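You operate a simulated robot arm through the tools that you are given. There is no shell and no other tool. Be economical: measure what you need, move in short steps, check, and stop when the job is done.

You run a simulated two-armed robot. Do the job below in one go: nothing can be reset, and whatever is moved stays where it is left.

Task
Turn the duct knob to 3. Switch the cooling fan switch off. Take the white block on the top of the left motor table and put it away on the top of the right motor table. Stack the tin labelled "Sesame" from the top of the left motor table on top of the tin that says "Grease". Put the 0.5 mm white shim block from the top of the left motor table on the back of the sack table and the 0.3 mm white shim block on the housing shelf. Fetch the basket from the top of the right motor table and set it on the lower shelf of the green trolley. Fetch the green collar and set it on top of the blue box. Open the spares drawer. Do these in any order. Set down upright: white shim block.

It is judged by the outcome, as a careful person would: the job done as asked, and still so three seconds after it is handed in. It fails if anything else is knocked over, pushed out of place, dropped, spilled or broken.

Robot
Two 7-joint arms with two-finger grippers on one trunk, on a base that drives. Base frame: it is fixed to the floor where the robot stands at the start and does not move with it; the origin is under the middle of the robot, x ahead of it, y to its left, z up. Lengths are in mm, angles in degrees, forces in N, time in s.
The left shoulder is at the start at [29, 160, 1240], the right one opposite. With the tool pointing down near the work surface each hand reaches from about 100 to 680 mm from the robot's upright axis, wherever it stands, measured 20 degrees to its own side. Places, roughly: back of the sack table [-1800, 9700, 400]; basket (5x5x5 cm) [-3400, 5600, 800]; blue box [-2500, 500, 1000]; cooling fan switch [-800, -1000, 1800]; duct knob [600, 0, 1800]; green collar (5x5x2 cm) [-3600, 5500, 800]; housing shelf (25x17 cm) [300, 7420, 980]; lower shelf of the green trolley [-4500, 7300, 400]; spares drawer [1300, -1600, 600]; tin [1000, 8250, 750]; top of the right motor table [-3500, 5200, 800]; white block (3x4x3 cm) [800, 7900, 800]; white shim block [1000, 8250, 750]. Payload 2.45 kg a hand.
The TCP of each hand is the grasp point between the finger pads, 26 mm short of the fingertips. In the tool frame z runs along the fingers and y along their closing line. Largest opening 96 mm; the body of the gripper starts 69 mm behind the TCP.
Orientation is that of the tool frame in the base frame, as a unit quaternion [x, y, z, w]. With the fingers straight down and closing along the base's y, the tool's x points along the base's -x, its y along +y and its z along -z.

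Tools
- The arms move only by the tool step_arm. It takes "left_moves", "right_moves" or both (then of equal length, played together; a hand with none holds still); each is a list of rows, each a list of 3 entries, a list of its own where there are three numbers: the turn, a rotation vector about the tool's x, y, z in units of 6 degrees (1.0 is 6 degrees), then the shift along the tool's x, y, z in units of 40 mm (1.0 is 40 mm), then the gripper command, from -1 (shut) to 1 (fully open), values between in proportion. In form: [[[wx, wy, wz], [tx, ty, tz], fingers], ...]. A call has 1 to 12 rows; each row shifts and turns the commanded pose from where the row before left it, along the tool's axes as they then stand. A call with a number of a shift or a turn outside -1 to 1 is refused whole. Rows are played at 5 a second. More than 50 mm and 8.6 degrees between two rows, or a gripper value outside its range, and nothing of the call is played. Where a pose cannot be reached the arm comes as near as it can. A force on the tool above 40 N (or 10 N above the force at the start of the call, whichever is more), or a blocked arm, ends the call early, and 0.2 s more pass. The fingers move at their own pace and stop on an object; they squeeze with about 37 N. The grip force told is the motor's: it shows also when the fingers shut on nothing. Time passes only in rows, and 0.2 s behind the last, so rows that do not move let the fingers close. The reply holds the time, the measured pose of the TCP, the force on the tool along the base axes, the opening and the grip force, in the units named above and with some noise, with the torque about the TCP (base axes, N m) and any sound that the robot's microphone picked up, and new pictures: "show" is both (left out), scene, wrist or none (wrist: the cameras of the hands that moved).
- Cameras (640 x 400 px; columns grow to the right, rows downward): "scene" is now at [84.9, -14.6, 1737.2]; the picture's right is [-0.14, -0.99, -0.00], its down [-0.56, 0.08, -0.83] and it looks along [0.82, -0.12, -0.56] (base axes); focal length 214 px, centre (320, 200). "left" rides on the left gripper at [82, -3, -98] in its tool frame; the picture's right is [0.04, 1.00, 0.00], its down [-0.73, 0.03, -0.68] and it looks along [-0.68, 0.03, 0.73] (tool axes); focal length 256 px, centre (320, 200). "right" rides on the right gripper at [82, 3, -98] in its tool frame; the picture's right is [-0.04, 1.00, 0.00], its down [-0.73, -0.03, -0.68] and it looks along [-0.68, -0.03, 0.73] (tool axes); focal length 256 px, centre (320, 200). There is no depth. A picture from a camera that has moved, and an enlarged one, comes with that camera's place and axes in the base frame and with its lens.
- lift_body(by): slides the trunk up (or, below 0, down) by that many mm; the arms and the scene camera ride with it, the base frame stays. It gives what a move gives, with no picture.
- steer(legs): drives the robot by 1 to 6 legs, each [ahead, left, turn to the left] in mm, mm and degrees, along the robot's own axes; the way and the turn of a leg run together, so that a leg with both is an arc; at most 1500 mm and 180 degrees a leg. The arms and the cameras ride along, it lands a little off, and it stops where it bumps. It gives what a move gives, and a new picture of the scene camera.
- turn_head(pan, tilt): turns the head with the scene camera to pan (to the left, within 120 degrees either way) and tilt (down, from -29 to 69), counted from straight ahead of the robot. It gives what a move gives, and a new picture of the scene camera.
- enlarge(camera, box): a new picture of the part [left, top, right, bottom] of that camera's present view, enlarged. It takes no simulated time.
- job_done(): hands the job in; it is judged then, once.

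Work in short steps. Places have to be worked out from the pictures, the camera data and where the tool is seen: move nearer, look again, correct. Check each grasp and each placing, and mend what went wrong. You have 217 turns and 260 pictures in all, those below and enlarged ones among them. Open the grippers and draw the arms clear of the work before you hand the job in, unless the task says otherwise; then end with one line.

The tools are called after "Call:" by a JSON object that holds its "method" and its "body". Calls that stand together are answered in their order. step_arm: Moves the arms, as the interface text tells. Its arguments: {"type":"object","properties":{"left_moves":{"type":"array","items":{"type":"array"}},"right_moves":{"type":"array","items":{"type":"array"}},"show":{"type":"string","enum":["both","scene","wrist","none"]}},"required":[]} The other tools are called the same way: lift_body (by) slides the trunk up or down; steer (legs) drives the base; turn_head (pan, tilt) turns the head that bears the scene camera; enlarge (camera, box) takes an enlarged picture of a part of a camera's view; job_done () hands the job in.

At the start:

```text
t: 0.0
left_tcp_pos: [596.8, 189.2, 998.4]
left_orientation: [0.0, 1.0, 0.001, -0.001]
left_ft_force: [-0.2, 0.3, 0.7]
left_moment: [-0.01, 0.02, 0.0]
left_width: 96.2
left_grasp_force: 0.1
right_tcp_pos: [360.3, -130.4, 998.3]
right_orientation: [0.0, 1.0, 0.0, -0.002]
right_ft_force: [0.5, 0.1, -0.2]
right_moment: [-0.01, 0.02, -0.01]
right_width: 96.0
right_grasp_force: 0.0
trunk travel left (down, up): [-409.0, 158.0]
robot x, y, heading: [-4.6, -5.7, 0.2]
head pan, tilt: [-8.3, 33.9]
```

scene: 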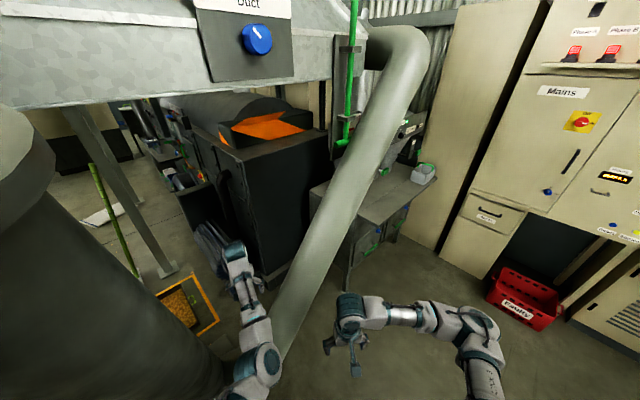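
right: 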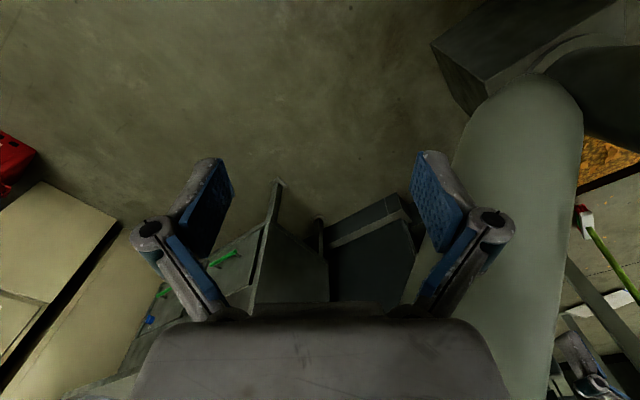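
left: 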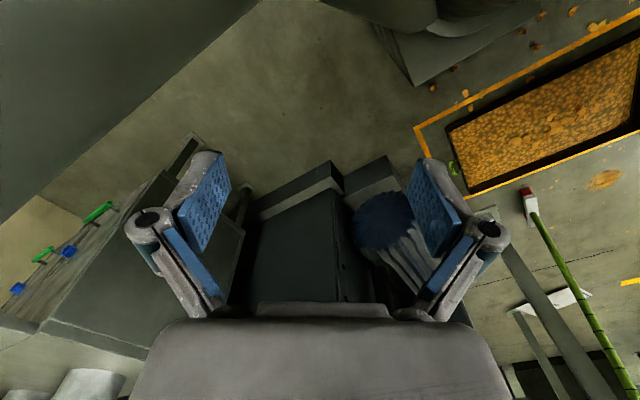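

The duct knob is ahead and high, so I tilt the head up to see the knob and its scale.

Call:
{"method": "turn_head", "body": {"pan": 0, "tilt": 0}}

```text
t: 1.0
left_tcp_pos: [593.2, 189.3, 999.9]
left_orientation: [0.0, 1.0, 0.001, 0.001]
left_ft_force: [0.1, -0.2, 0.8]
left_moment: [0.0, 0.02, 0.04]
left_width: 95.7
left_grasp_force: 0.1
right_tcp_pos: [357.3, -131.3, 999.6]
right_orientation: [0.0, 1.0, 0.0, 0.001]
right_ft_force: [0.2, 0.6, -0.3]
right_moment: [0.01, -0.01, -0.01]
right_width: 96.1
right_grasp_force: 0.0
trunk travel left (down, up): [-409.0, 158.0]
robot x, y, heading: [1.3, 0.7, -0.0]
head pan, tilt: [0.0, 0.0]
camera scene: at [87.5, -1.9, 1791.6], right [0.0, -1.0, 0.0], down [-0.01, 0.0, -1.0], along [1.0, 0.0, -0.01], focal length 214 px, centre (320, 200)
```

scene: 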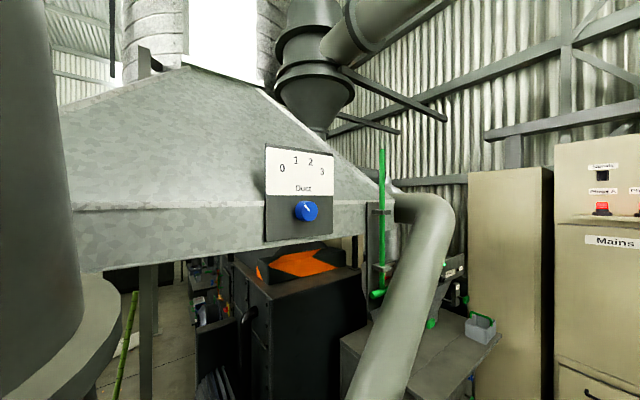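

Call:
{"method": "enlarge", "body": {"camera": "scene", "box": [250, 135, 350, 250]}}

```text
3.48 times, centred on (300, 192) of scene
camera zoom: at [87.5, -1.9, 1791.6], right [0.0, -1.0, 0.0], down [-0.01, 0.0, -1.0], along [1.0, 0.0, -0.01], focal length 746 px, centre (390, 226)
```

zoom: 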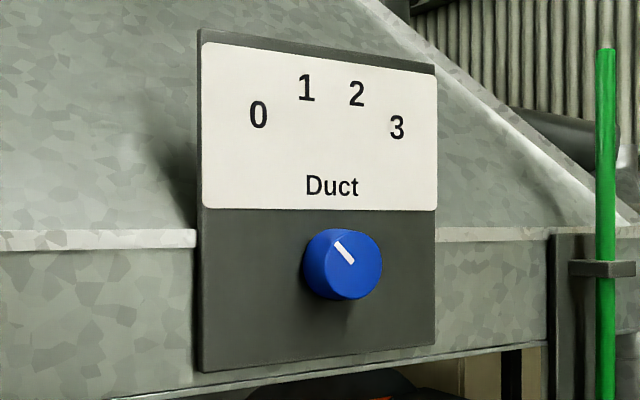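

The knob pointer sits at 0 and the panel faces toward −y by about 34°. I raise the trunk and pitch the right hand to horizontal.

Call:
{"method": "lift_body", "body": {"by": 150}}

Call:
{"method": "step_arm", "body": {"right_moves": [[[0, -1, 0], [0, 0, 0], 1], [[0, -1, 0], [0, 0, 0], 1], [[0, -1, 0], [0, 0, 0], 1], [[0, -1, 0], [0, 0, 0], 1], [[0, -1, 0], [0, 0, 0], 1], [[0, -1, 0], [0, 0, 0], 1], [[0, -1, 0], [0, 0, 0], 1], [[0, -1, 0], [0, 0, 0], 1], [[0, -1, 0], [0, 0, 0], 1], [[0, -1, 0], [0, 0, 0], 1], [[0, -1, 0], [0, 0, 0], 1], [[0, -1, 0], [0, 0, 0], 1]], "show": "none"}}

Call:
{"method": "step_arm", "body": {"right_moves": [[[0, -1, 0], [0, 0, 0], 1], [[0, -1, 0], [0, 0, 0], 1], [[0, -1, 0], [0, 0, 0], 1], [[-1, 0, 0], [-1, 0, 0], 1], [[-1, 0, 0], [-1, 0, 0], 1], [[-1, 0, 0], [-1, 0, 0], 1], [[-1, 0, 0], [-1, 0, 0], 1], [[-1, 0, 0], [-1, 0, 0], 1], [[0, 0, 0], [-1, 0, 0], 1], [[0, 0, 0], [-1, 0, 0], 1], [[0, 0, 0], [-1, 0, 0], 1]]}}

```text
t: 2.7
left_tcp_pos: [593.5, 188.6, 1150.1]
left_orientation: [0.0, 1.0, 0.001, 0.001]
left_ft_force: [-0.4, 1.1, -0.3]
left_moment: [0.0, -0.01, -0.01]
left_width: 96.1
left_grasp_force: 0.1
right_tcp_pos: [356.6, -132.4, 1148.1]
right_orientation: [0.0, 1.0, 0.001, 0.0]
right_ft_force: [-0.2, -0.4, 0.8]
right_moment: [-0.03, -0.01, 0.05]
right_width: 96.0
right_grasp_force: 0.0
trunk travel left (down, up): [-559.0, 8.0]
robot x, y, heading: [1.3, 2.1, -0.0]
head pan, tilt: [0.0, 0.0]
```

```text
t: 5.3
left_tcp_pos: [594.7, 188.5, 1150.6]
left_orientation: [0.0, 1.0, 0.001, 0.001]
left_ft_force: [0.0, 0.0, -0.5]
left_moment: [0.0, 0.0, 0.01]
left_width: 95.8
left_grasp_force: 0.1
right_tcp_pos: [384.4, -117.2, 1139.7]
right_orientation: [0.001, 0.808, 0.0, 0.59]
right_ft_force: [-0.8, 0.7, -0.6]
right_moment: [0.06, 0.02, 0.0]
right_width: 96.0
right_grasp_force: 0.0
right hand out of reach, approached as far as the arm can: row 5, 6, 7, 8
trunk travel left (down, up): [-559.0, 8.0]
robot x, y, heading: [1.2, 0.9, -0.1]
head pan, tilt: [0.0, 0.0]
```

```text
t: 7.7
left_tcp_pos: [594.2, 189.9, 1150.7]
left_orientation: [0.0, 1.0, 0.0, 0.001]
left_ft_force: [-0.1, -0.1, -1.5]
left_moment: [0.0, 0.0, 0.0]
left_width: 95.8
left_grasp_force: 0.1
right_tcp_pos: [462.0, -98.7, 1407.4]
right_orientation: [-0.184, 0.682, 0.183, 0.683]
right_ft_force: [0.3, -0.5, 0.7]
right_moment: [-0.02, -0.01, 0.01]
right_width: 96.0
right_grasp_force: 0.1
right hand out of reach, approached as far as the arm can: row 5, 6, 7, 8, 9, 10
trunk travel left (down, up): [-559.0, 8.0]
robot x, y, heading: [-0.7, 3.1, 0.0]
head pan, tilt: [0.0, 0.0]
camera scene: at [77.1, -0.5, 1941.4], right [0.0, -1.0, 0.0], down [0.0, 0.0, -1.0], along [1.0, 0.0, 0.0], focal length 214 px, centre (320, 200)
camera right: at [375.1, -144.4, 1327.6], right [-0.5, 0.86, 0.04], down [-0.57, -0.37, 0.73], along [0.65, 0.35, 0.68], focal length 256 px, centre (320, 200)
```

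scene: 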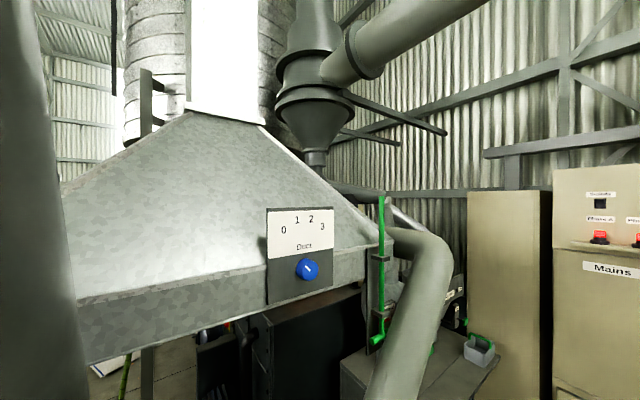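
right: 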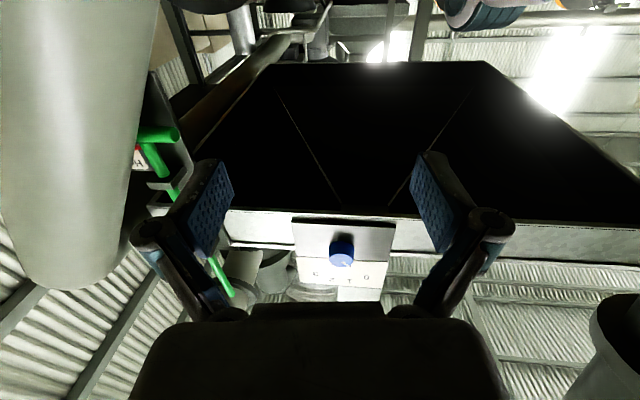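

Triangulated, the knob is near (628, 35, 1760). I enlarge the view to get the panel's angle.

Call:
{"method": "enlarge", "body": {"camera": "scene", "box": [255, 195, 345, 310]}}

Call:
{"method": "enlarge", "body": {"camera": "right", "box": [280, 200, 410, 310]}}

```text
3.48 times, centred on (300, 252) of scene
camera zoom: at [77.1, -0.5, 1941.4], right [0.0, -1.0, 0.0], down [0.0, 0.0, -1.0], along [1.0, 0.0, 0.0], focal length 746 px, centre (390, 17)
```

zoom: 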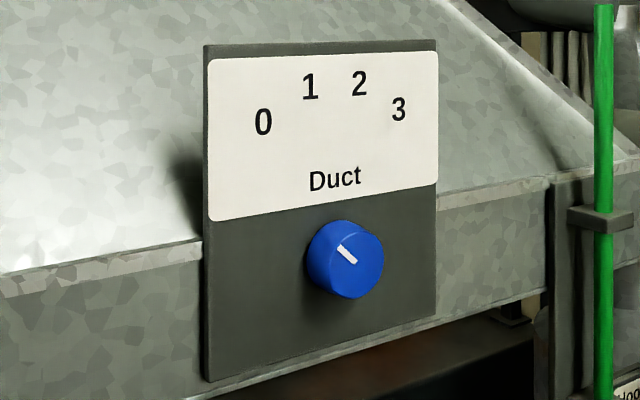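

```text
3.64 times, centred on (345, 255) of right
camera zoom: at [375.1, -144.4, 1327.6], right [-0.5, 0.86, 0.04], down [-0.57, -0.37, 0.73], along [0.65, 0.35, 0.68], focal length 931 px, centre (229, 0)
```

zoom: 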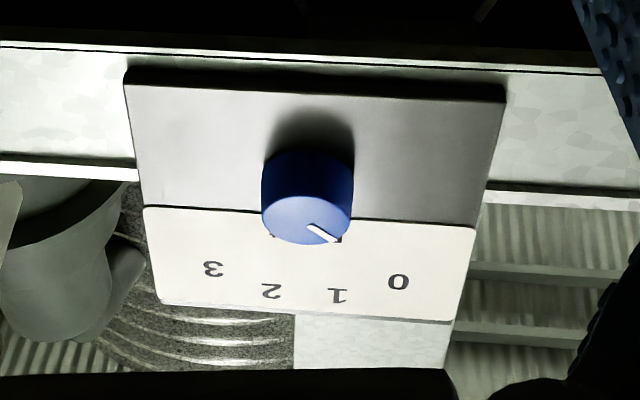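

Panel yaw is about 36° and the knob face about (615, 25, 1762), 52 mm across. I move to a standoff 80 mm in front of it.

Call:
{"method": "step_arm", "body": {"right_moves": [[[0, 0, 0], [-0.986, 0.06, 0.32], 1], [[0, 0, 0], [-0.986, 0.06, 0.32], 1], [[0, 0, 0], [-0.986, 0.06, 0.32], 1], [[0, 0, 0], [-0.986, 0.06, 0.32], 1], [[0, 0, 0], [-0.986, 0.06, 0.32], 1], [[0, 0, 0], [-0.986, 0.06, 0.32], 1], [[0, 0, 0], [-0.986, 0.06, 0.32], 1], [[0, 0, 0], [-0.986, 0.06, 0.32], 1], [[0, 0, 0], [-0.986, 0.06, 0.32], 1], [[-1, 0, 0], [0, 0, 0], 1], [[0, 0, 0], [0, 0, 0], 1]]}}

```text
t: 10.1
left_tcp_pos: [593.8, 188.3, 1150.7]
left_orientation: [0.0, 1.0, 0.0, 0.001]
left_ft_force: [0.2, 0.0, -0.4]
left_moment: [-0.03, 0.0, 0.02]
left_width: 95.9
left_grasp_force: 0.1
right_tcp_pos: [550.7, -22.1, 1763.3]
right_orientation: [-0.22, 0.672, 0.22, 0.672]
right_ft_force: [-0.4, -0.9, -0.9]
right_moment: [-0.01, 0.01, 0.02]
right_width: 96.1
right_grasp_force: 0.1
trunk travel left (down, up): [-559.0, 8.0]
robot x, y, heading: [-1.9, -2.8, -0.0]
head pan, tilt: [0.0, 0.0]
camera scene: at [79.0, -1.5, 1941.3], right [0.0, -1.0, 0.0], down [-0.01, 0.0, -1.0], along [1.0, 0.0, -0.01], focal length 214 px, centre (320, 200)
camera right: at [469.0, -77.3, 1683.4], right [-0.59, 0.81, 0.04], down [-0.53, -0.42, 0.73], along [0.61, 0.41, 0.68], focal length 256 px, centre (320, 200)
```

scene: 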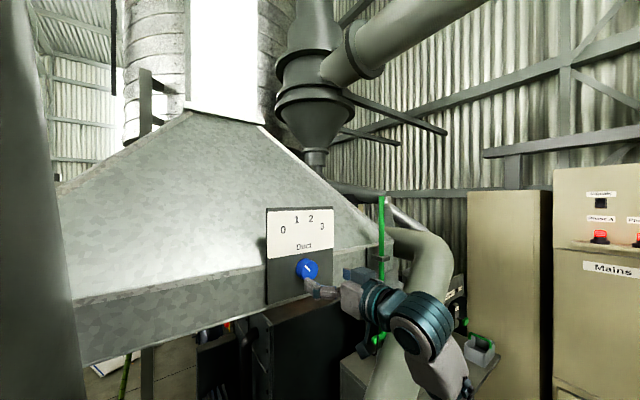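
right: 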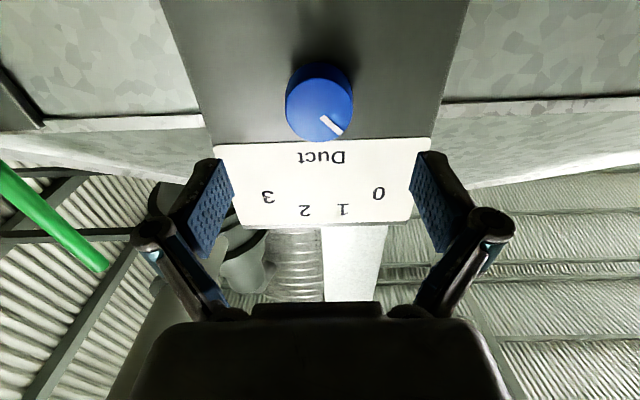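

The hand is aligned with the knob axis. I roll −42°, advance and close on it.

Call:
{"method": "step_arm", "body": {"right_moves": [[[0, 0, -1], [0, 0, 0], 1], [[0, 0, -1], [0, 0, 0], 1], [[0, 0, -1], [0, 0, 0], 1], [[0, 0, -1], [0, 0, 0], 1], [[0, 0, -1], [0, 0, 0], 1], [[0, 0, -1], [0, 0, 0], 1], [[0, 0, -1], [0, 0, 0.4], 1], [[0, 0, 0], [0, 0, 0.7], 1], [[0, 0, 0], [0, 0, 0.6], 1], [[0, 0, 0], [0, 0, 0.15], 1], [[0, 0, 0], [0, 0, 0], 0]]}}

```text
t: 12.5
left_tcp_pos: [592.9, 189.4, 1150.6]
left_orientation: [0.0, 1.0, 0.0, 0.001]
left_ft_force: [-0.4, 0.5, -1.1]
left_moment: [-0.03, -0.02, 0.02]
left_width: 95.8
left_grasp_force: 0.1
right_tcp_pos: [609.2, 23.1, 1764.9]
right_orientation: [-0.445, 0.549, -0.038, 0.706]
right_ft_force: [-2.5, 1.1, -3.2]
right_moment: [-0.06, 0.13, 0.11]
right_width: 51.3
right_grasp_force: 2.3
trunk travel left (down, up): [-559.0, 8.0]
robot x, y, heading: [-4.2, 1.0, 0.0]
head pan, tilt: [0.0, 0.0]
camera scene: at [77.0, 0.9, 1941.3], right [0.0, -1.0, 0.0], down [0.0, 0.0, -1.0], along [1.0, 0.0, 0.0], focal length 214 px, centre (320, 200)
camera right: at [560.0, -76.1, 1703.7], right [-0.45, 0.62, -0.64], down [-0.83, -0.02, 0.56], along [0.34, 0.78, 0.52], focal length 256 px, centre (320, 200)
```

scene: 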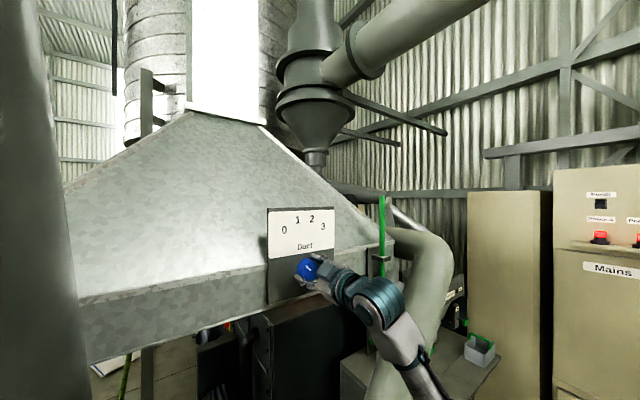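
right: 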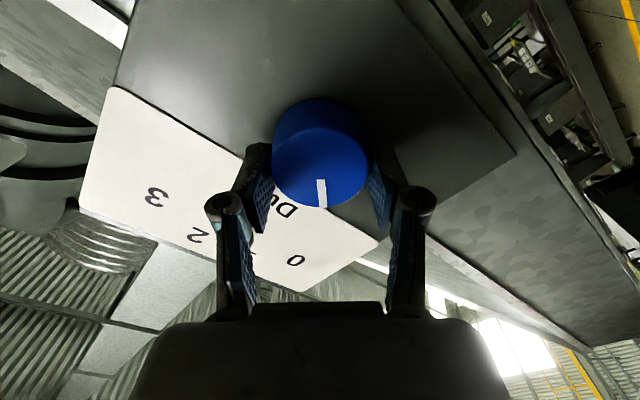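

Fingers are on the knob and the pointer lines up with the tool. I grip and turn clockwise about 87°.

Call:
{"method": "step_arm", "body": {"right_moves": [[[0, 0, 0], [0, 0, 0], -1], [[0, 0, 0], [0, 0, 0], -1], [[0, 0, 1], [0, 0, 0], -1], [[0, 0, 1], [0, 0, 0], -1], [[0, 0, 1], [0, 0, 0], -1], [[0, 0, 1], [0, 0, 0], -1], [[0, 0, 1], [0, 0, 0], -1], [[0, 0, 1], [0, 0, 0], -1], [[0, 0, 1], [0, 0, 0], -1]], "show": "none"}}

Call:
{"method": "step_arm", "body": {"right_moves": [[[0, 0, 1], [0, 0, 0], -1], [[0, 0, 1], [0, 0, 0], -1], [[0, 0, 1], [0, 0, 0], -1], [[0, 0, 1], [0, 0, 0], -1], [[0, 0, 1], [0, 0, 0], -1], [[0, 0, 1], [0, 0, 0], -1], [[0, 0, 1], [0, 0, 0], -1], [[0, 0, 0.5], [0, 0, 0], -1]]}}

```text
t: 14.5
left_tcp_pos: [595.3, 188.4, 1150.9]
left_orientation: [0.0, 1.0, 0.0, 0.0]
left_ft_force: [-0.3, 0.5, -0.4]
left_moment: [0.02, 0.02, 0.03]
left_width: 96.3
left_grasp_force: 0.0
right_tcp_pos: [611.0, 20.3, 1766.0]
right_orientation: [-0.216, 0.671, 0.219, 0.675]
right_ft_force: [9.1, -1.5, 13.0]
right_moment: [-0.12, 0.14, -0.37]
right_width: 50.4
right_grasp_force: 44.4
trunk travel left (down, up): [-559.0, 8.0]
robot x, y, heading: [-1.0, 3.4, -0.0]
head pan, tilt: [0.0, 0.0]
```

```text
t: 16.3
left_tcp_pos: [595.9, 186.3, 1149.3]
left_orientation: [0.0, 1.0, 0.001, 0.0]
left_ft_force: [0.5, -0.7, -0.3]
left_moment: [-0.01, -0.02, -0.03]
left_width: 95.9
left_grasp_force: 0.1
right_tcp_pos: [613.2, 17.0, 1763.2]
right_orientation: [0.057, 0.703, 0.461, 0.538]
right_ft_force: [19.7, -5.7, 23.1]
right_moment: [0.49, -0.53, -0.73]
right_width: 50.4
right_grasp_force: 44.6
trunk travel left (down, up): [-559.0, 8.0]
robot x, y, heading: [3.6, -0.5, -0.2]
head pan, tilt: [0.0, 0.0]
camera scene: at [84.6, -6.2, 1941.3], right [0.0, -1.0, 0.0], down [-0.01, 0.0, -1.0], along [1.0, 0.0, -0.01], focal length 214 px, centre (320, 200)
camera right: at [498.0, 8.7, 1710.1], right [-0.4, 0.54, 0.74], down [-0.23, -0.84, 0.49], along [0.89, 0.02, 0.46], focal length 256 px, centre (320, 200)
```

scene: 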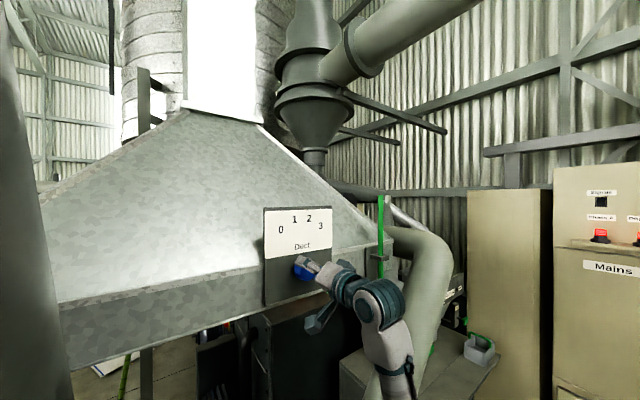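
right: 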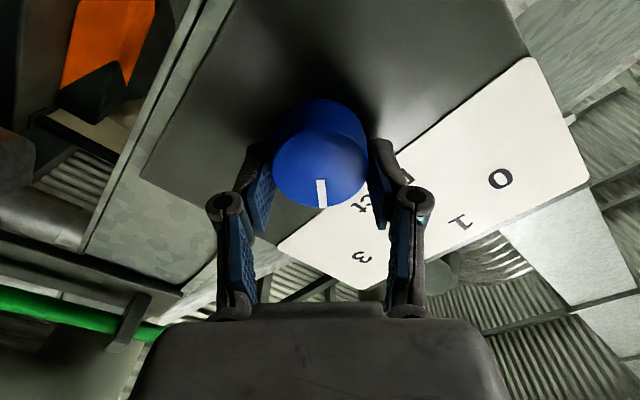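

The knob turned with no slip, to about +45°. I release it, back off and check.

Call:
{"method": "step_arm", "body": {"right_moves": [[[0, 0, 0], [0, 0, 0], 0.3], [[0, 0, 0], [0, 0, 0], 0.3], [[0, 0, 0], [0, 0, -0.7], 0.6], [[0, 0, 0], [0, 0, -1], 0.6], [[0, 0, 0], [0, 0, -1], 0.6], [[0, 0, -1], [0, 0, -1], 0.6], [[0, 0, -1], [0, 0, -1], 0.6], [[0, 0, -1], [0, 0, 0], 0.6], [[0, 0, -1], [0, 0, 0], 0.6], [[0, 0, -1], [0, 0, 0], 0.6], [[0, 0, -1], [0, 0, 0], 0.6], [[0, 0, -1], [0, 0, 0], 0.6]], "show": "none"}}

Call:
{"method": "enlarge", "body": {"camera": "scene", "box": [255, 195, 345, 310]}}

```text
t: 18.9
left_tcp_pos: [594.4, 188.6, 1150.1]
left_orientation: [0.0, 1.0, 0.0, 0.0]
left_ft_force: [0.6, -0.8, 0.0]
left_moment: [0.01, -0.01, 0.02]
left_width: 96.3
left_grasp_force: 0.0
right_tcp_pos: [456.1, -89.8, 1764.4]
right_orientation: [-0.202, 0.677, 0.235, 0.668]
right_ft_force: [-0.2, 0.5, 0.3]
right_moment: [-0.03, 0.04, 0.01]
right_width: 76.8
right_grasp_force: 0.0
trunk travel left (down, up): [-559.0, 8.0]
robot x, y, heading: [1.5, 2.2, 0.1]
head pan, tilt: [0.0, 0.0]
```

```text
3.48 times, centred on (300, 252) of scene
camera zoom: at [78.1, -1.6, 1941.4], right [0.0, -1.0, 0.0], down [0.0, 0.0, -1.0], along [1.0, 0.0, 0.0], focal length 746 px, centre (390, 17)
```

zoom: 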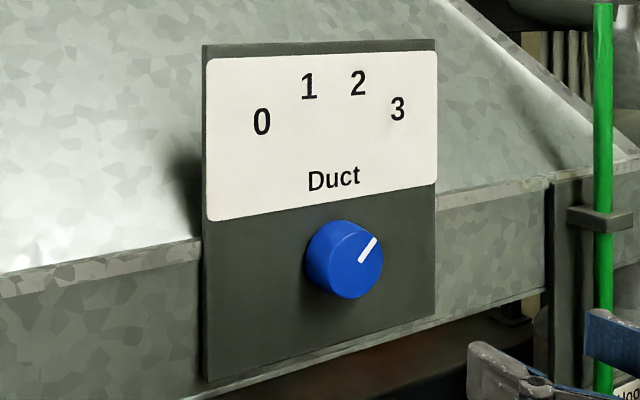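

The knob now points at 3. Next I look for the spares drawer on the right and the fan switch behind on the right.

Call:
{"method": "turn_head", "body": {"pan": -50, "tilt": 30}}

Call:
{"method": "turn_head", "body": {"pan": -118, "tilt": 10}}

```text
t: 20.1
left_tcp_pos: [594.2, 188.5, 1149.4]
left_orientation: [0.0, 1.0, 0.0, 0.0]
left_ft_force: [0.3, -0.7, -0.6]
left_moment: [-0.03, 0.01, -0.01]
left_width: 95.8
left_grasp_force: 0.0
right_tcp_pos: [456.8, -89.4, 1764.9]
right_orientation: [-0.2, 0.677, 0.236, 0.667]
right_ft_force: [-0.5, 0.0, -0.2]
right_moment: [0.01, -0.01, -0.03]
right_width: 77.0
right_grasp_force: 0.0
trunk travel left (down, up): [-559.0, 8.0]
robot x, y, heading: [-1.2, 0.7, -0.0]
head pan, tilt: [-50.0, 30.0]
camera scene: at [45.6, -70.5, 1893.2], right [-0.77, -0.64, 0.0], down [-0.33, 0.38, -0.86], along [0.56, -0.66, -0.5], focal length 214 px, centre (320, 200)
```

scene: 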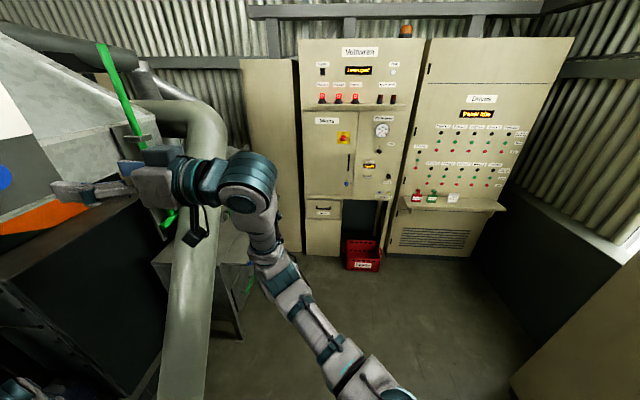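

```text
t: 21.5
left_tcp_pos: [592.9, 188.3, 1151.0]
left_orientation: [0.0, 1.0, 0.0, 0.001]
left_ft_force: [1.1, 1.2, 0.2]
left_moment: [0.01, 0.04, 0.01]
left_width: 95.9
left_grasp_force: 0.1
right_tcp_pos: [457.0, -89.6, 1764.4]
right_orientation: [-0.2, 0.677, 0.236, 0.667]
right_ft_force: [-0.7, 0.1, -0.5]
right_moment: [-0.03, 0.02, 0.01]
right_width: 76.9
right_grasp_force: 0.0
trunk travel left (down, up): [-559.0, 8.0]
robot x, y, heading: [-0.8, 0.3, -0.2]
head pan, tilt: [-118.0, 10.0]
camera scene: at [-56.1, -83.3, 1925.9], right [-0.88, 0.47, 0.0], down [0.08, 0.15, -0.98], along [-0.46, -0.87, -0.17], focal length 214 px, centre (320, 200)
```

scene: 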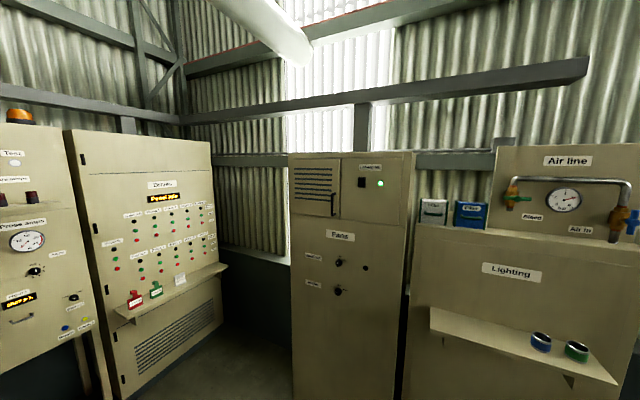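

Call:
{"method": "enlarge", "body": {"camera": "scene", "box": [330, 150, 420, 210]}}

Call:
{"method": "enlarge", "body": {"camera": "scene", "box": [290, 150, 420, 310]}}

```text
6.67 times, centred on (375, 180) of scene
camera zoom: at [-56.1, -83.3, 1925.9], right [-0.88, 0.47, 0.0], down [0.08, 0.15, -0.98], along [-0.46, -0.87, -0.17], focal length 1430 px, centre (-47, 333)
```

zoom: 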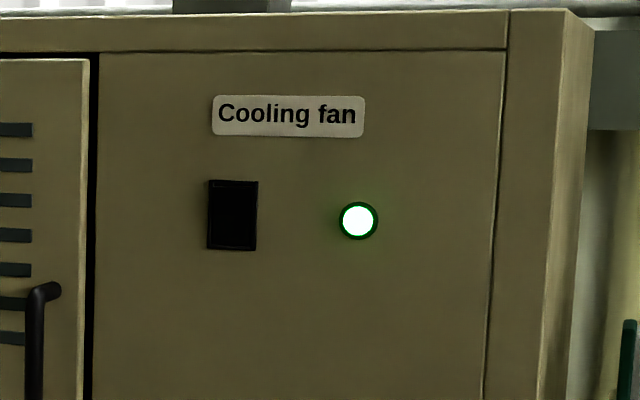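

```text
2.50 times, centred on (355, 230) of scene
camera zoom: at [-56.1, -83.3, 1925.9], right [-0.88, 0.47, 0.0], down [0.08, 0.15, -0.98], along [-0.46, -0.87, -0.17], focal length 536 px, centre (232, 125)
```

zoom: 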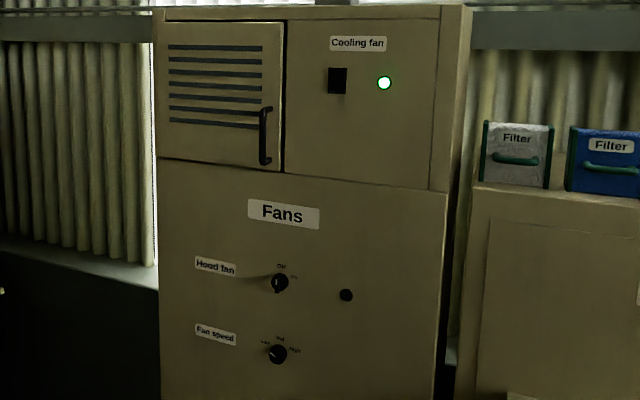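

The cooling fan rocker is near (−797, −1000, 1823) with its lamp on. I retract both arms before turning so they don't sweep into the pipe, and square the right hand up.

Call:
{"method": "step_arm", "body": {"right_moves": [[[1, 0, 0], [0, 0, -0.5], 0], [[1, 0, 0], [0, 0, 0], -0.5], [[1, 0, 0], [0, 0, 0], -1], [[1, 0, 0], [0, 0, 0], -1], [[1, 0, 0], [0, 0, 0], -1], [[1, 0, 0], [0, 0, 0], -1], [[0, 0, 0], [-0.225, -0.4, -0.4], -1], [[0, 0, 0], [-0.225, -0.4, -0.4], -1], [[0, 0, 0], [-0.225, -0.4, -0.4], -1]], "left_moves": [[[0, 0, 0], [1, 0.2, 0], 1], [[0, 0, 0], [1, 0.2, 0], 1], [[0, 0, 0], [1, 0.2, 0], 1], [[0, 0, 0], [1, 0.2, 0], 1], [[0, 0, 0], [1, 0.2, 0], 1], [[0, 0, 0], [1, 0.2, 0], 1], [[0, 0, 0], [1, 0.2, 0], 1], [[0, 0, 0], [0, 0, 0], 1], [[0, 0, 0], [0, 0, 0], 1]], "show": "none"}}

Call:
{"method": "turn_head", "body": {"pan": -118, "tilt": 50}}

```text
t: 22.8
left_tcp_pos: [499.2, 267.5, 1075.7]
left_orientation: [0.003, 1.0, 0.001, 0.008]
left_ft_force: [8.6, -4.4, -2.2]
left_moment: [0.36, 0.86, 0.41]
left_width: 96.0
left_grasp_force: 0.0
left hand out of reach, approached as far as the arm can: row 1, 2, 3, 4, 5, 6
right_tcp_pos: [437.6, -102.8, 1764.6]
right_orientation: [-0.021, 0.714, 0.052, 0.698]
right_ft_force: [0.2, 0.4, 0.8]
right_moment: [0.0, 0.0, 0.0]
right_width: 0.0
right_grasp_force: 28.5
trunk travel left (down, up): [-559.0, 8.0]
robot x, y, heading: [0.1, -0.2, -0.0]
head pan, tilt: [-118.0, 10.0]
stopped in row 6 (left hand): the force on the tool passed its limit at 71 N (the readings are from after the stop); the commanded pose is now the measured one
```

```text
t: 23.8
left_tcp_pos: [500.0, 267.5, 1077.0]
left_orientation: [0.002, 1.0, 0.001, 0.007]
left_ft_force: [4.6, -9.5, 3.0]
left_moment: [0.97, 0.93, 0.92]
left_width: 95.9
left_grasp_force: 0.0
right_tcp_pos: [436.6, -104.1, 1765.8]
right_orientation: [-0.02, 0.714, 0.053, 0.698]
right_ft_force: [0.4, 0.7, 0.2]
right_moment: [-0.01, 0.0, 0.0]
right_width: 0.1
right_grasp_force: 28.4
trunk travel left (down, up): [-559.0, 8.0]
robot x, y, heading: [2.0, 0.7, -0.2]
head pan, tilt: [-118.0, 50.0]
camera scene: at [-48.6, -74.1, 1863.9], right [-0.88, 0.47, 0.01], down [0.36, 0.68, -0.64], along [-0.31, -0.56, -0.77], focal length 214 px, centre (320, 200)
```

scene: 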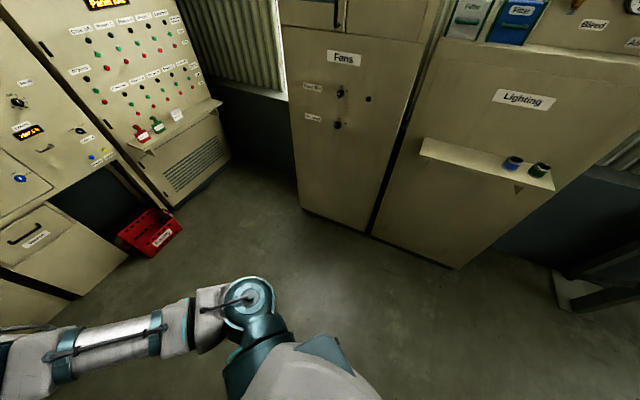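

The left hand met something, so I look at its surroundings.

Call:
{"method": "turn_head", "body": {"pan": 35, "tilt": 50}}

Call:
{"method": "turn_head", "body": {"pan": 100, "tilt": 45}}

```text
t: 26.2
left_tcp_pos: [498.6, 267.8, 1076.8]
left_orientation: [0.002, 1.0, 0.001, 0.008]
left_ft_force: [4.6, -10.7, 3.2]
left_moment: [1.18, 0.92, 1.15]
left_width: 96.0
left_grasp_force: 0.0
right_tcp_pos: [437.1, -103.6, 1766.3]
right_orientation: [-0.019, 0.714, 0.052, 0.698]
right_ft_force: [-0.6, 0.0, 0.1]
right_moment: [-0.01, -0.01, -0.01]
right_width: 0.2
right_grasp_force: 28.5
trunk travel left (down, up): [-559.0, 8.0]
robot x, y, heading: [0.0, 1.6, 0.1]
head pan, tilt: [35.0, 50.0]
camera scene: at [51.1, 36.6, 1863.8], right [0.57, -0.82, -0.01], down [-0.63, -0.44, -0.64], along [0.52, 0.37, -0.77], focal length 214 px, centre (320, 200)
```

scene: 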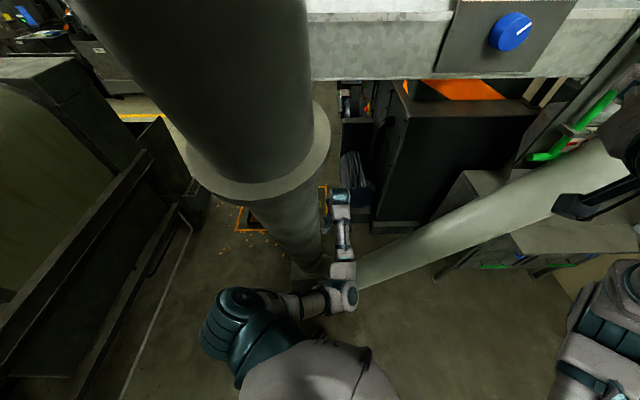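

```text
t: 27.6
left_tcp_pos: [499.7, 267.7, 1076.5]
left_orientation: [0.003, 1.0, 0.001, 0.008]
left_ft_force: [4.0, -10.4, 1.1]
left_moment: [1.18, 0.72, 1.12]
left_width: 95.7
left_grasp_force: 0.0
right_tcp_pos: [436.3, -103.8, 1766.3]
right_orientation: [-0.021, 0.713, 0.052, 0.698]
right_ft_force: [0.3, 0.4, -0.7]
right_moment: [0.0, -0.01, 0.01]
right_width: 0.1
right_grasp_force: 28.4
trunk travel left (down, up): [-559.0, 8.0]
robot x, y, heading: [0.8, 0.4, -0.4]
head pan, tilt: [100.0, 45.0]
camera scene: at [-25.9, 72.7, 1871.2], right [0.99, 0.17, 0.0], down [0.12, -0.69, -0.71], along [-0.12, 0.7, -0.7], focal length 214 px, centre (320, 200)
```

scene: 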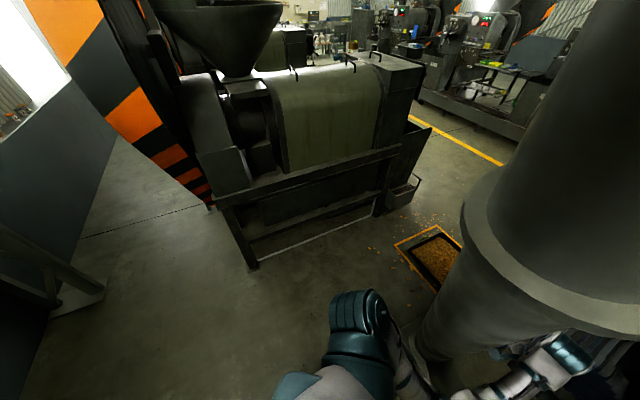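

The left arm is wedged between the round column and the sloping pipe. I slide the left hand right, clear of the column, then back the base straight out.

Call:
{"method": "step_arm", "body": {"left_moves": [[[0, 0, 0], [0, -0.7, 0], 1], [[0, 0, 0], [0, -0.8, 0], 1], [[0, 0, 0], [0, -0.8, -0.5], 1], [[0, 0, 0], [0, 0, 0], 1]], "show": "none"}}

Call:
{"method": "turn_head", "body": {"pan": 40, "tilt": 60}}

```text
t: 28.6
left_tcp_pos: [526.4, 183.0, 1067.8]
left_orientation: [0.003, 1.0, 0.002, 0.008]
left_ft_force: [0.7, -0.1, 0.5]
left_moment: [0.02, -0.03, -0.01]
left_width: 96.1
left_grasp_force: 0.0
left hand out of reach, approached as far as the arm can: row 1, 2, 3
right_tcp_pos: [434.9, -105.6, 1766.1]
right_orientation: [-0.021, 0.713, 0.053, 0.699]
right_ft_force: [0.2, 0.4, -0.9]
right_moment: [0.02, 0.02, -0.03]
right_width: 0.0
right_grasp_force: 28.4
trunk travel left (down, up): [-559.0, 8.0]
robot x, y, heading: [-1.1, -0.7, -0.2]
head pan, tilt: [100.0, 45.0]
```

```text
t: 29.9
left_tcp_pos: [526.7, 185.6, 1065.1]
left_orientation: [0.002, 1.0, 0.0, 0.008]
left_ft_force: [-0.1, 0.0, -0.3]
left_moment: [0.0, -0.01, 0.06]
left_width: 96.0
left_grasp_force: 0.0
right_tcp_pos: [434.3, -99.3, 1766.3]
right_orientation: [-0.021, 0.714, 0.053, 0.698]
right_ft_force: [0.4, -0.4, -1.0]
right_moment: [0.0, 0.03, 0.04]
right_width: 0.0
right_grasp_force: 28.8
trunk travel left (down, up): [-559.0, 8.0]
robot x, y, heading: [-0.3, 0.1, -0.2]
head pan, tilt: [40.0, 60.0]
camera scene: at [37.5, 41.9, 1851.2], right [0.64, -0.77, 0.0], down [-0.67, -0.56, -0.5], along [0.38, 0.32, -0.87], focal length 214 px, centre (320, 200)
```

scene: 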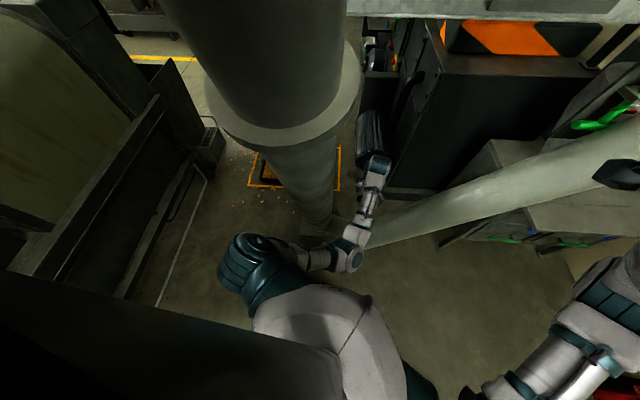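

The hand is free now. I back out 350 mm.

Call:
{"method": "steer", "body": {"legs": [[-350, 0, 0]]}}

```text
t: 32.1
left_tcp_pos: [184.4, 187.0, 1063.6]
left_orientation: [0.003, 1.0, 0.001, 0.009]
left_ft_force: [-0.2, 0.6, 0.5]
left_moment: [-0.04, -0.03, -0.01]
left_width: 96.2
left_grasp_force: 0.1
right_tcp_pos: [95.0, -98.9, 1764.2]
right_orientation: [-0.021, 0.715, 0.052, 0.697]
right_ft_force: [-0.8, -0.1, 0.1]
right_moment: [-0.01, -0.05, 0.02]
right_width: 0.0
right_grasp_force: 28.5
trunk travel left (down, up): [-559.0, 8.0]
robot x, y, heading: [-343.3, 4.0, -0.2]
head pan, tilt: [40.0, 60.0]
camera scene: at [-302.7, 42.8, 1851.0], right [0.64, -0.77, 0.0], down [-0.67, -0.56, -0.5], along [0.38, 0.32, -0.87], focal length 214 px, centre (320, 200)
```

scene: 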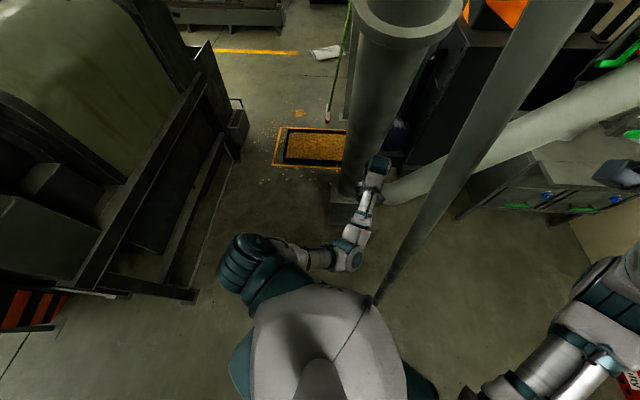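

A thin pole has appeared in front, so I look straight ahead and low to locate it.

Call:
{"method": "turn_head", "body": {"pan": 0, "tilt": 25}}

```text
t: 33.2
left_tcp_pos: [178.1, 185.5, 1068.4]
left_orientation: [0.003, 1.0, 0.0, 0.011]
left_ft_force: [-0.1, -0.4, 0.3]
left_moment: [-0.02, 0.01, 0.01]
left_width: 96.0
left_grasp_force: 0.0
right_tcp_pos: [84.5, -101.4, 1767.8]
right_orientation: [-0.022, 0.713, 0.053, 0.699]
right_ft_force: [0.1, -0.7, 0.3]
right_moment: [0.02, 0.02, 0.0]
right_width: 0.0
right_grasp_force: 28.7
trunk travel left (down, up): [-559.0, 8.0]
robot x, y, heading: [-342.6, 2.2, 0.1]
head pan, tilt: [0.0, 25.0]
camera scene: at [-267.4, -0.8, 1901.1], right [0.0, -1.0, 0.0], down [-0.43, 0.0, -0.9], along [0.9, 0.0, -0.43], focal length 214 px, centre (320, 200)
```

scene: 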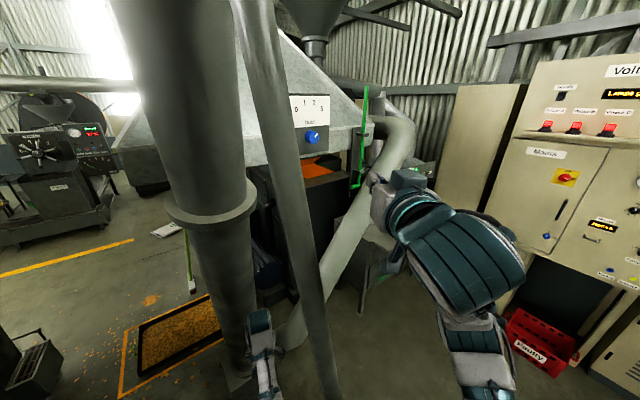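

Call:
{"method": "turn_head", "body": {"pan": 0, "tilt": 66}}

Call:
{"method": "turn_head", "body": {"pan": 0, "tilt": -28}}

```text
t: 34.3
left_tcp_pos: [179.4, 188.0, 1066.4]
left_orientation: [0.003, 1.0, 0.0, 0.012]
left_ft_force: [0.8, 0.0, -0.6]
left_moment: [0.02, 0.0, -0.02]
left_width: 95.8
left_grasp_force: 0.1
right_tcp_pos: [85.4, -99.3, 1768.4]
right_orientation: [-0.022, 0.713, 0.052, 0.699]
right_ft_force: [0.0, 0.6, 0.2]
right_moment: [0.01, 0.05, -0.07]
right_width: 0.0
right_grasp_force: 28.1
trunk travel left (down, up): [-559.0, 8.0]
robot x, y, heading: [-342.9, -1.7, 0.1]
head pan, tilt: [0.0, 66.0]
camera scene: at [-299.1, -0.2, 1844.6], right [0.0, -1.0, 0.0], down [-0.91, 0.0, -0.4], along [0.4, 0.0, -0.91], focal length 214 px, centre (320, 200)
```

scene: 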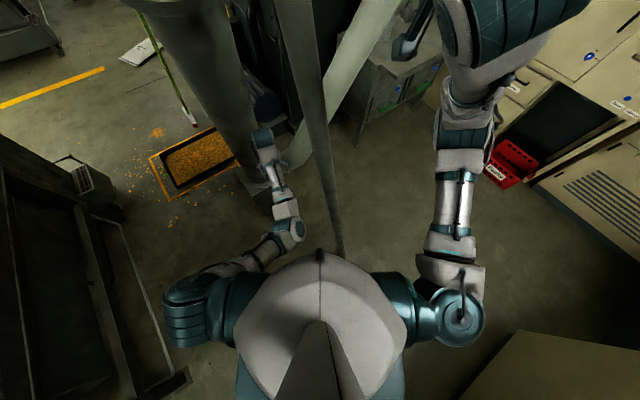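

```text
t: 36.0
left_tcp_pos: [178.5, 186.8, 1068.3]
left_orientation: [0.003, 1.0, 0.002, 0.011]
left_ft_force: [-0.1, 0.9, 0.1]
left_moment: [-0.01, 0.01, -0.03]
left_width: 95.8
left_grasp_force: 0.0
right_tcp_pos: [85.5, -99.4, 1768.3]
right_orientation: [-0.023, 0.713, 0.053, 0.699]
right_ft_force: [0.0, 0.2, -0.2]
right_moment: [-0.02, -0.01, -0.04]
right_width: 0.0
right_grasp_force: 28.5
trunk travel left (down, up): [-559.0, 8.0]
robot x, y, heading: [-344.9, 3.0, 0.1]
head pan, tilt: [0.0, -28.0]
camera scene: at [-290.2, -0.4, 1980.8], right [0.0, -1.0, 0.0], down [0.47, 0.0, -0.89], along [0.89, 0.0, 0.47], focal length 214 px, centre (320, 200)
```

scene: 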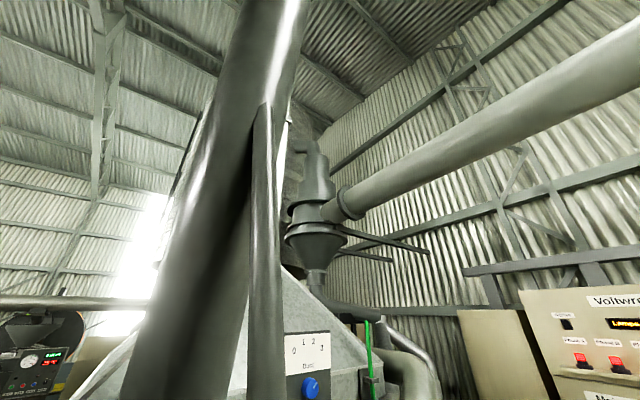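

A slanted brace stands between the arms. I look behind before backing out further.

Call:
{"method": "turn_head", "body": {"pan": 120, "tilt": 40}}

Call:
{"method": "turn_head", "body": {"pan": -120, "tilt": 40}}

```text
t: 38.0
left_tcp_pos: [178.5, 187.0, 1067.7]
left_orientation: [0.002, 1.0, 0.001, 0.01]
left_ft_force: [-0.8, 0.2, -0.9]
left_moment: [0.01, 0.01, -0.01]
left_width: 96.2
left_grasp_force: 0.0
right_tcp_pos: [86.5, -100.7, 1768.3]
right_orientation: [-0.022, 0.712, 0.052, 0.699]
right_ft_force: [-0.3, -0.1, -0.5]
right_moment: [-0.01, -0.03, -0.02]
right_width: 0.0
right_grasp_force: 28.7
trunk travel left (down, up): [-559.0, 8.0]
robot x, y, heading: [-347.2, 1.1, -0.1]
head pan, tilt: [120.0, 40.0]
camera scene: at [-400.8, 73.5, 1878.3], right [0.87, 0.5, 0.0], down [0.32, -0.56, -0.77], along [-0.38, 0.66, -0.64], focal length 214 px, centre (320, 200)
```

scene: 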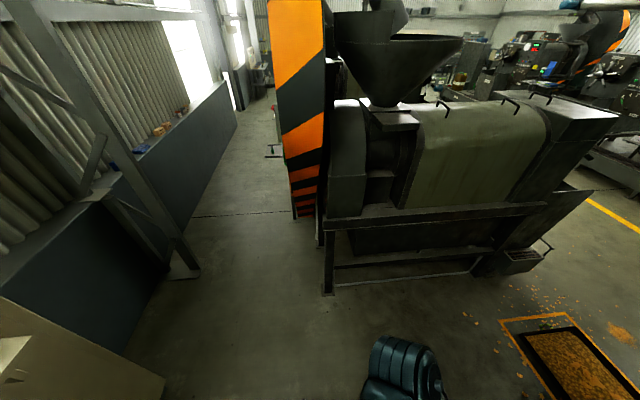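

```text
t: 41.4
left_tcp_pos: [178.9, 186.4, 1067.8]
left_orientation: [0.002, 1.0, 0.001, 0.011]
left_ft_force: [-0.1, -0.2, 0.7]
left_moment: [-0.01, 0.02, 0.01]
left_width: 95.9
left_grasp_force: 0.1
right_tcp_pos: [85.7, -99.5, 1766.8]
right_orientation: [-0.021, 0.713, 0.051, 0.699]
right_ft_force: [0.7, -0.5, -0.7]
right_moment: [0.0, -0.02, 0.03]
right_width: 0.0
right_grasp_force: 29.0
trunk travel left (down, up): [-559.0, 8.0]
robot x, y, heading: [-344.1, 3.0, -0.1]
head pan, tilt: [-120.0, 40.0]
camera scene: at [-401.0, -74.1, 1878.2], right [-0.87, 0.5, 0.0], down [0.32, 0.56, -0.77], along [-0.39, -0.66, -0.64], focal length 214 px, centre (320, 200)
```

scene: 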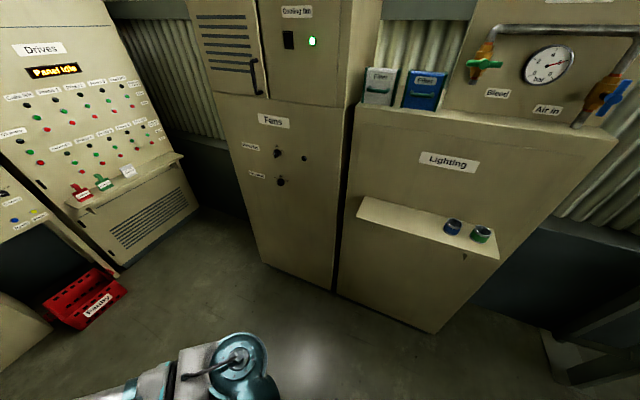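

Behind is free. I back up a further 450 mm to clear the brace before turning.

Call:
{"method": "steer", "body": {"legs": [[-450, 0, 0]]}}

Call:
{"method": "turn_head", "body": {"pan": 0, "tilt": 25}}

```text
t: 44.1
left_tcp_pos: [-278.9, 187.8, 1066.8]
left_orientation: [0.003, 1.0, 0.0, 0.01]
left_ft_force: [-0.4, 0.4, 0.6]
left_moment: [0.0, -0.01, -0.02]
left_width: 96.0
left_grasp_force: 0.1
right_tcp_pos: [-371.9, -99.2, 1767.0]
right_orientation: [-0.02, 0.714, 0.051, 0.698]
right_ft_force: [-0.3, -0.6, -0.9]
right_moment: [-0.04, -0.05, -0.02]
right_width: 0.0
right_grasp_force: 29.3
trunk travel left (down, up): [-559.0, 8.0]
robot x, y, heading: [-801.9, 2.5, -0.0]
head pan, tilt: [-120.0, 40.0]
camera scene: at [-857.5, -72.9, 1878.3], right [-0.87, 0.5, 0.01], down [0.32, 0.56, -0.77], along [-0.39, -0.66, -0.64], focal length 214 px, centre (320, 200)
```

scene: 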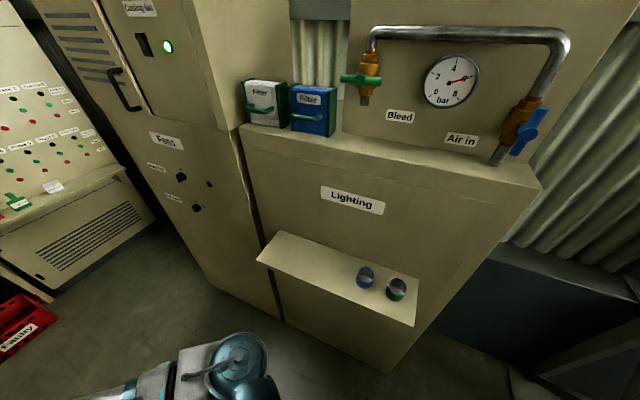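

```text
t: 46.1
left_tcp_pos: [-283.7, 187.3, 1069.2]
left_orientation: [0.003, 1.0, 0.001, 0.012]
left_ft_force: [0.5, -0.4, -0.2]
left_moment: [0.0, 0.0, -0.03]
left_width: 96.0
left_grasp_force: 0.1
right_tcp_pos: [-378.5, -100.6, 1768.2]
right_orientation: [-0.021, 0.712, 0.052, 0.7]
right_ft_force: [-0.4, 0.2, 0.6]
right_moment: [0.04, 0.03, -0.02]
right_width: 0.0
right_grasp_force: 28.2
trunk travel left (down, up): [-559.0, 8.0]
robot x, y, heading: [-803.5, -0.8, -0.3]
head pan, tilt: [0.0, 25.0]
camera scene: at [-725.9, 0.1, 1901.0], right [0.0, -1.0, 0.0], down [-0.43, 0.0, -0.9], along [0.9, 0.0, -0.43], focal length 214 px, centre (320, 200)
```

scene: 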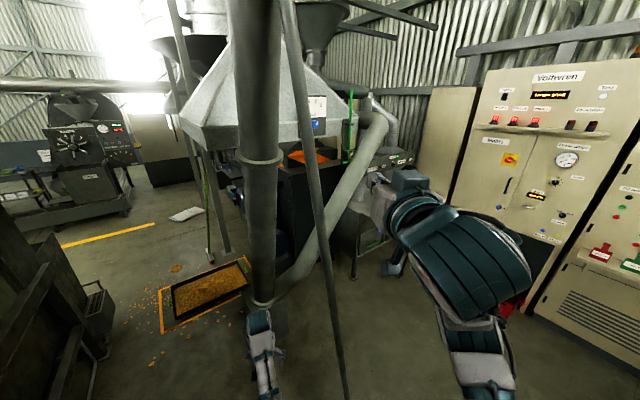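

The brace is well clear. I turn to face the fan cabinet and line up the right arm with the switch.

Call:
{"method": "steer", "body": {"legs": [[0, 0, -90], [200, 120, 0]]}}

Call:
{"method": "turn_head", "body": {"pan": -10, "tilt": 10}}

```text
t: 51.6
left_tcp_pos: [-482.8, -711.9, 1068.2]
left_orientation: [0.7, 0.714, -0.009, 0.009]
left_ft_force: [-0.3, 0.3, -0.2]
left_moment: [0.0, -0.05, 0.0]
left_width: 96.0
left_grasp_force: 0.0
right_tcp_pos: [-771.8, -622.6, 1770.8]
right_orientation: [0.481, 0.523, -0.452, 0.54]
right_ft_force: [0.2, 0.1, 0.5]
right_moment: [0.04, 0.02, 0.0]
right_width: 0.1
right_grasp_force: 28.3
trunk travel left (down, up): [-559.0, 8.0]
robot x, y, heading: [-678.1, -204.5, -88.5]
head pan, tilt: [0.0, 25.0]
camera scene: at [-683.8, -272.0, 1901.4], right [-1.0, -0.03, 0.0], down [-0.01, 0.42, -0.91], along [0.02, -0.91, -0.42], focal length 214 px, centre (320, 200)
```

scene: 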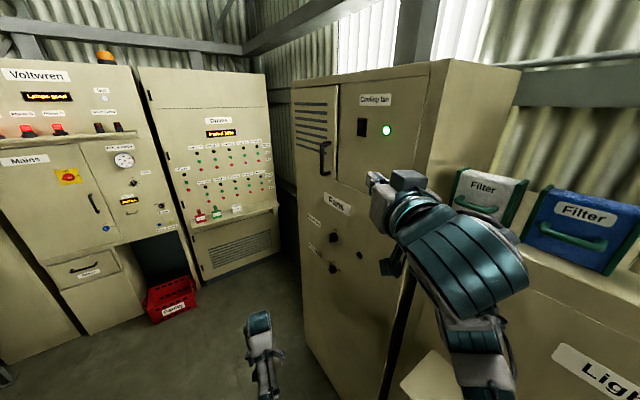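

```text
t: 52.4
left_tcp_pos: [-480.8, -711.3, 1069.5]
left_orientation: [0.7, 0.714, -0.009, 0.009]
left_ft_force: [-0.7, -0.8, -0.3]
left_moment: [0.04, -0.02, 0.02]
left_width: 96.0
left_grasp_force: 0.1
right_tcp_pos: [-769.9, -623.8, 1770.4]
right_orientation: [0.48, 0.524, -0.451, 0.54]
right_ft_force: [-0.5, 0.0, -0.3]
right_moment: [0.01, 0.02, 0.04]
right_width: 0.0
right_grasp_force: 28.6
trunk travel left (down, up): [-559.0, 8.0]
robot x, y, heading: [-678.4, -200.1, -88.5]
head pan, tilt: [-10.0, 10.0]
camera scene: at [-697.9, -277.5, 1925.4], right [-0.99, 0.15, 0.0], down [0.03, 0.18, -0.98], along [-0.15, -0.97, -0.18], focal length 214 px, centre (320, 200)
```

scene: 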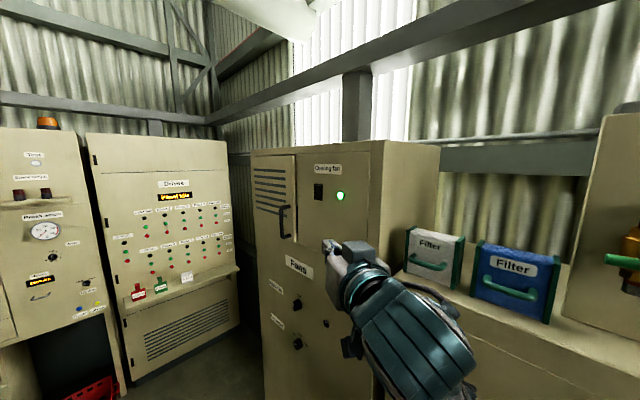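

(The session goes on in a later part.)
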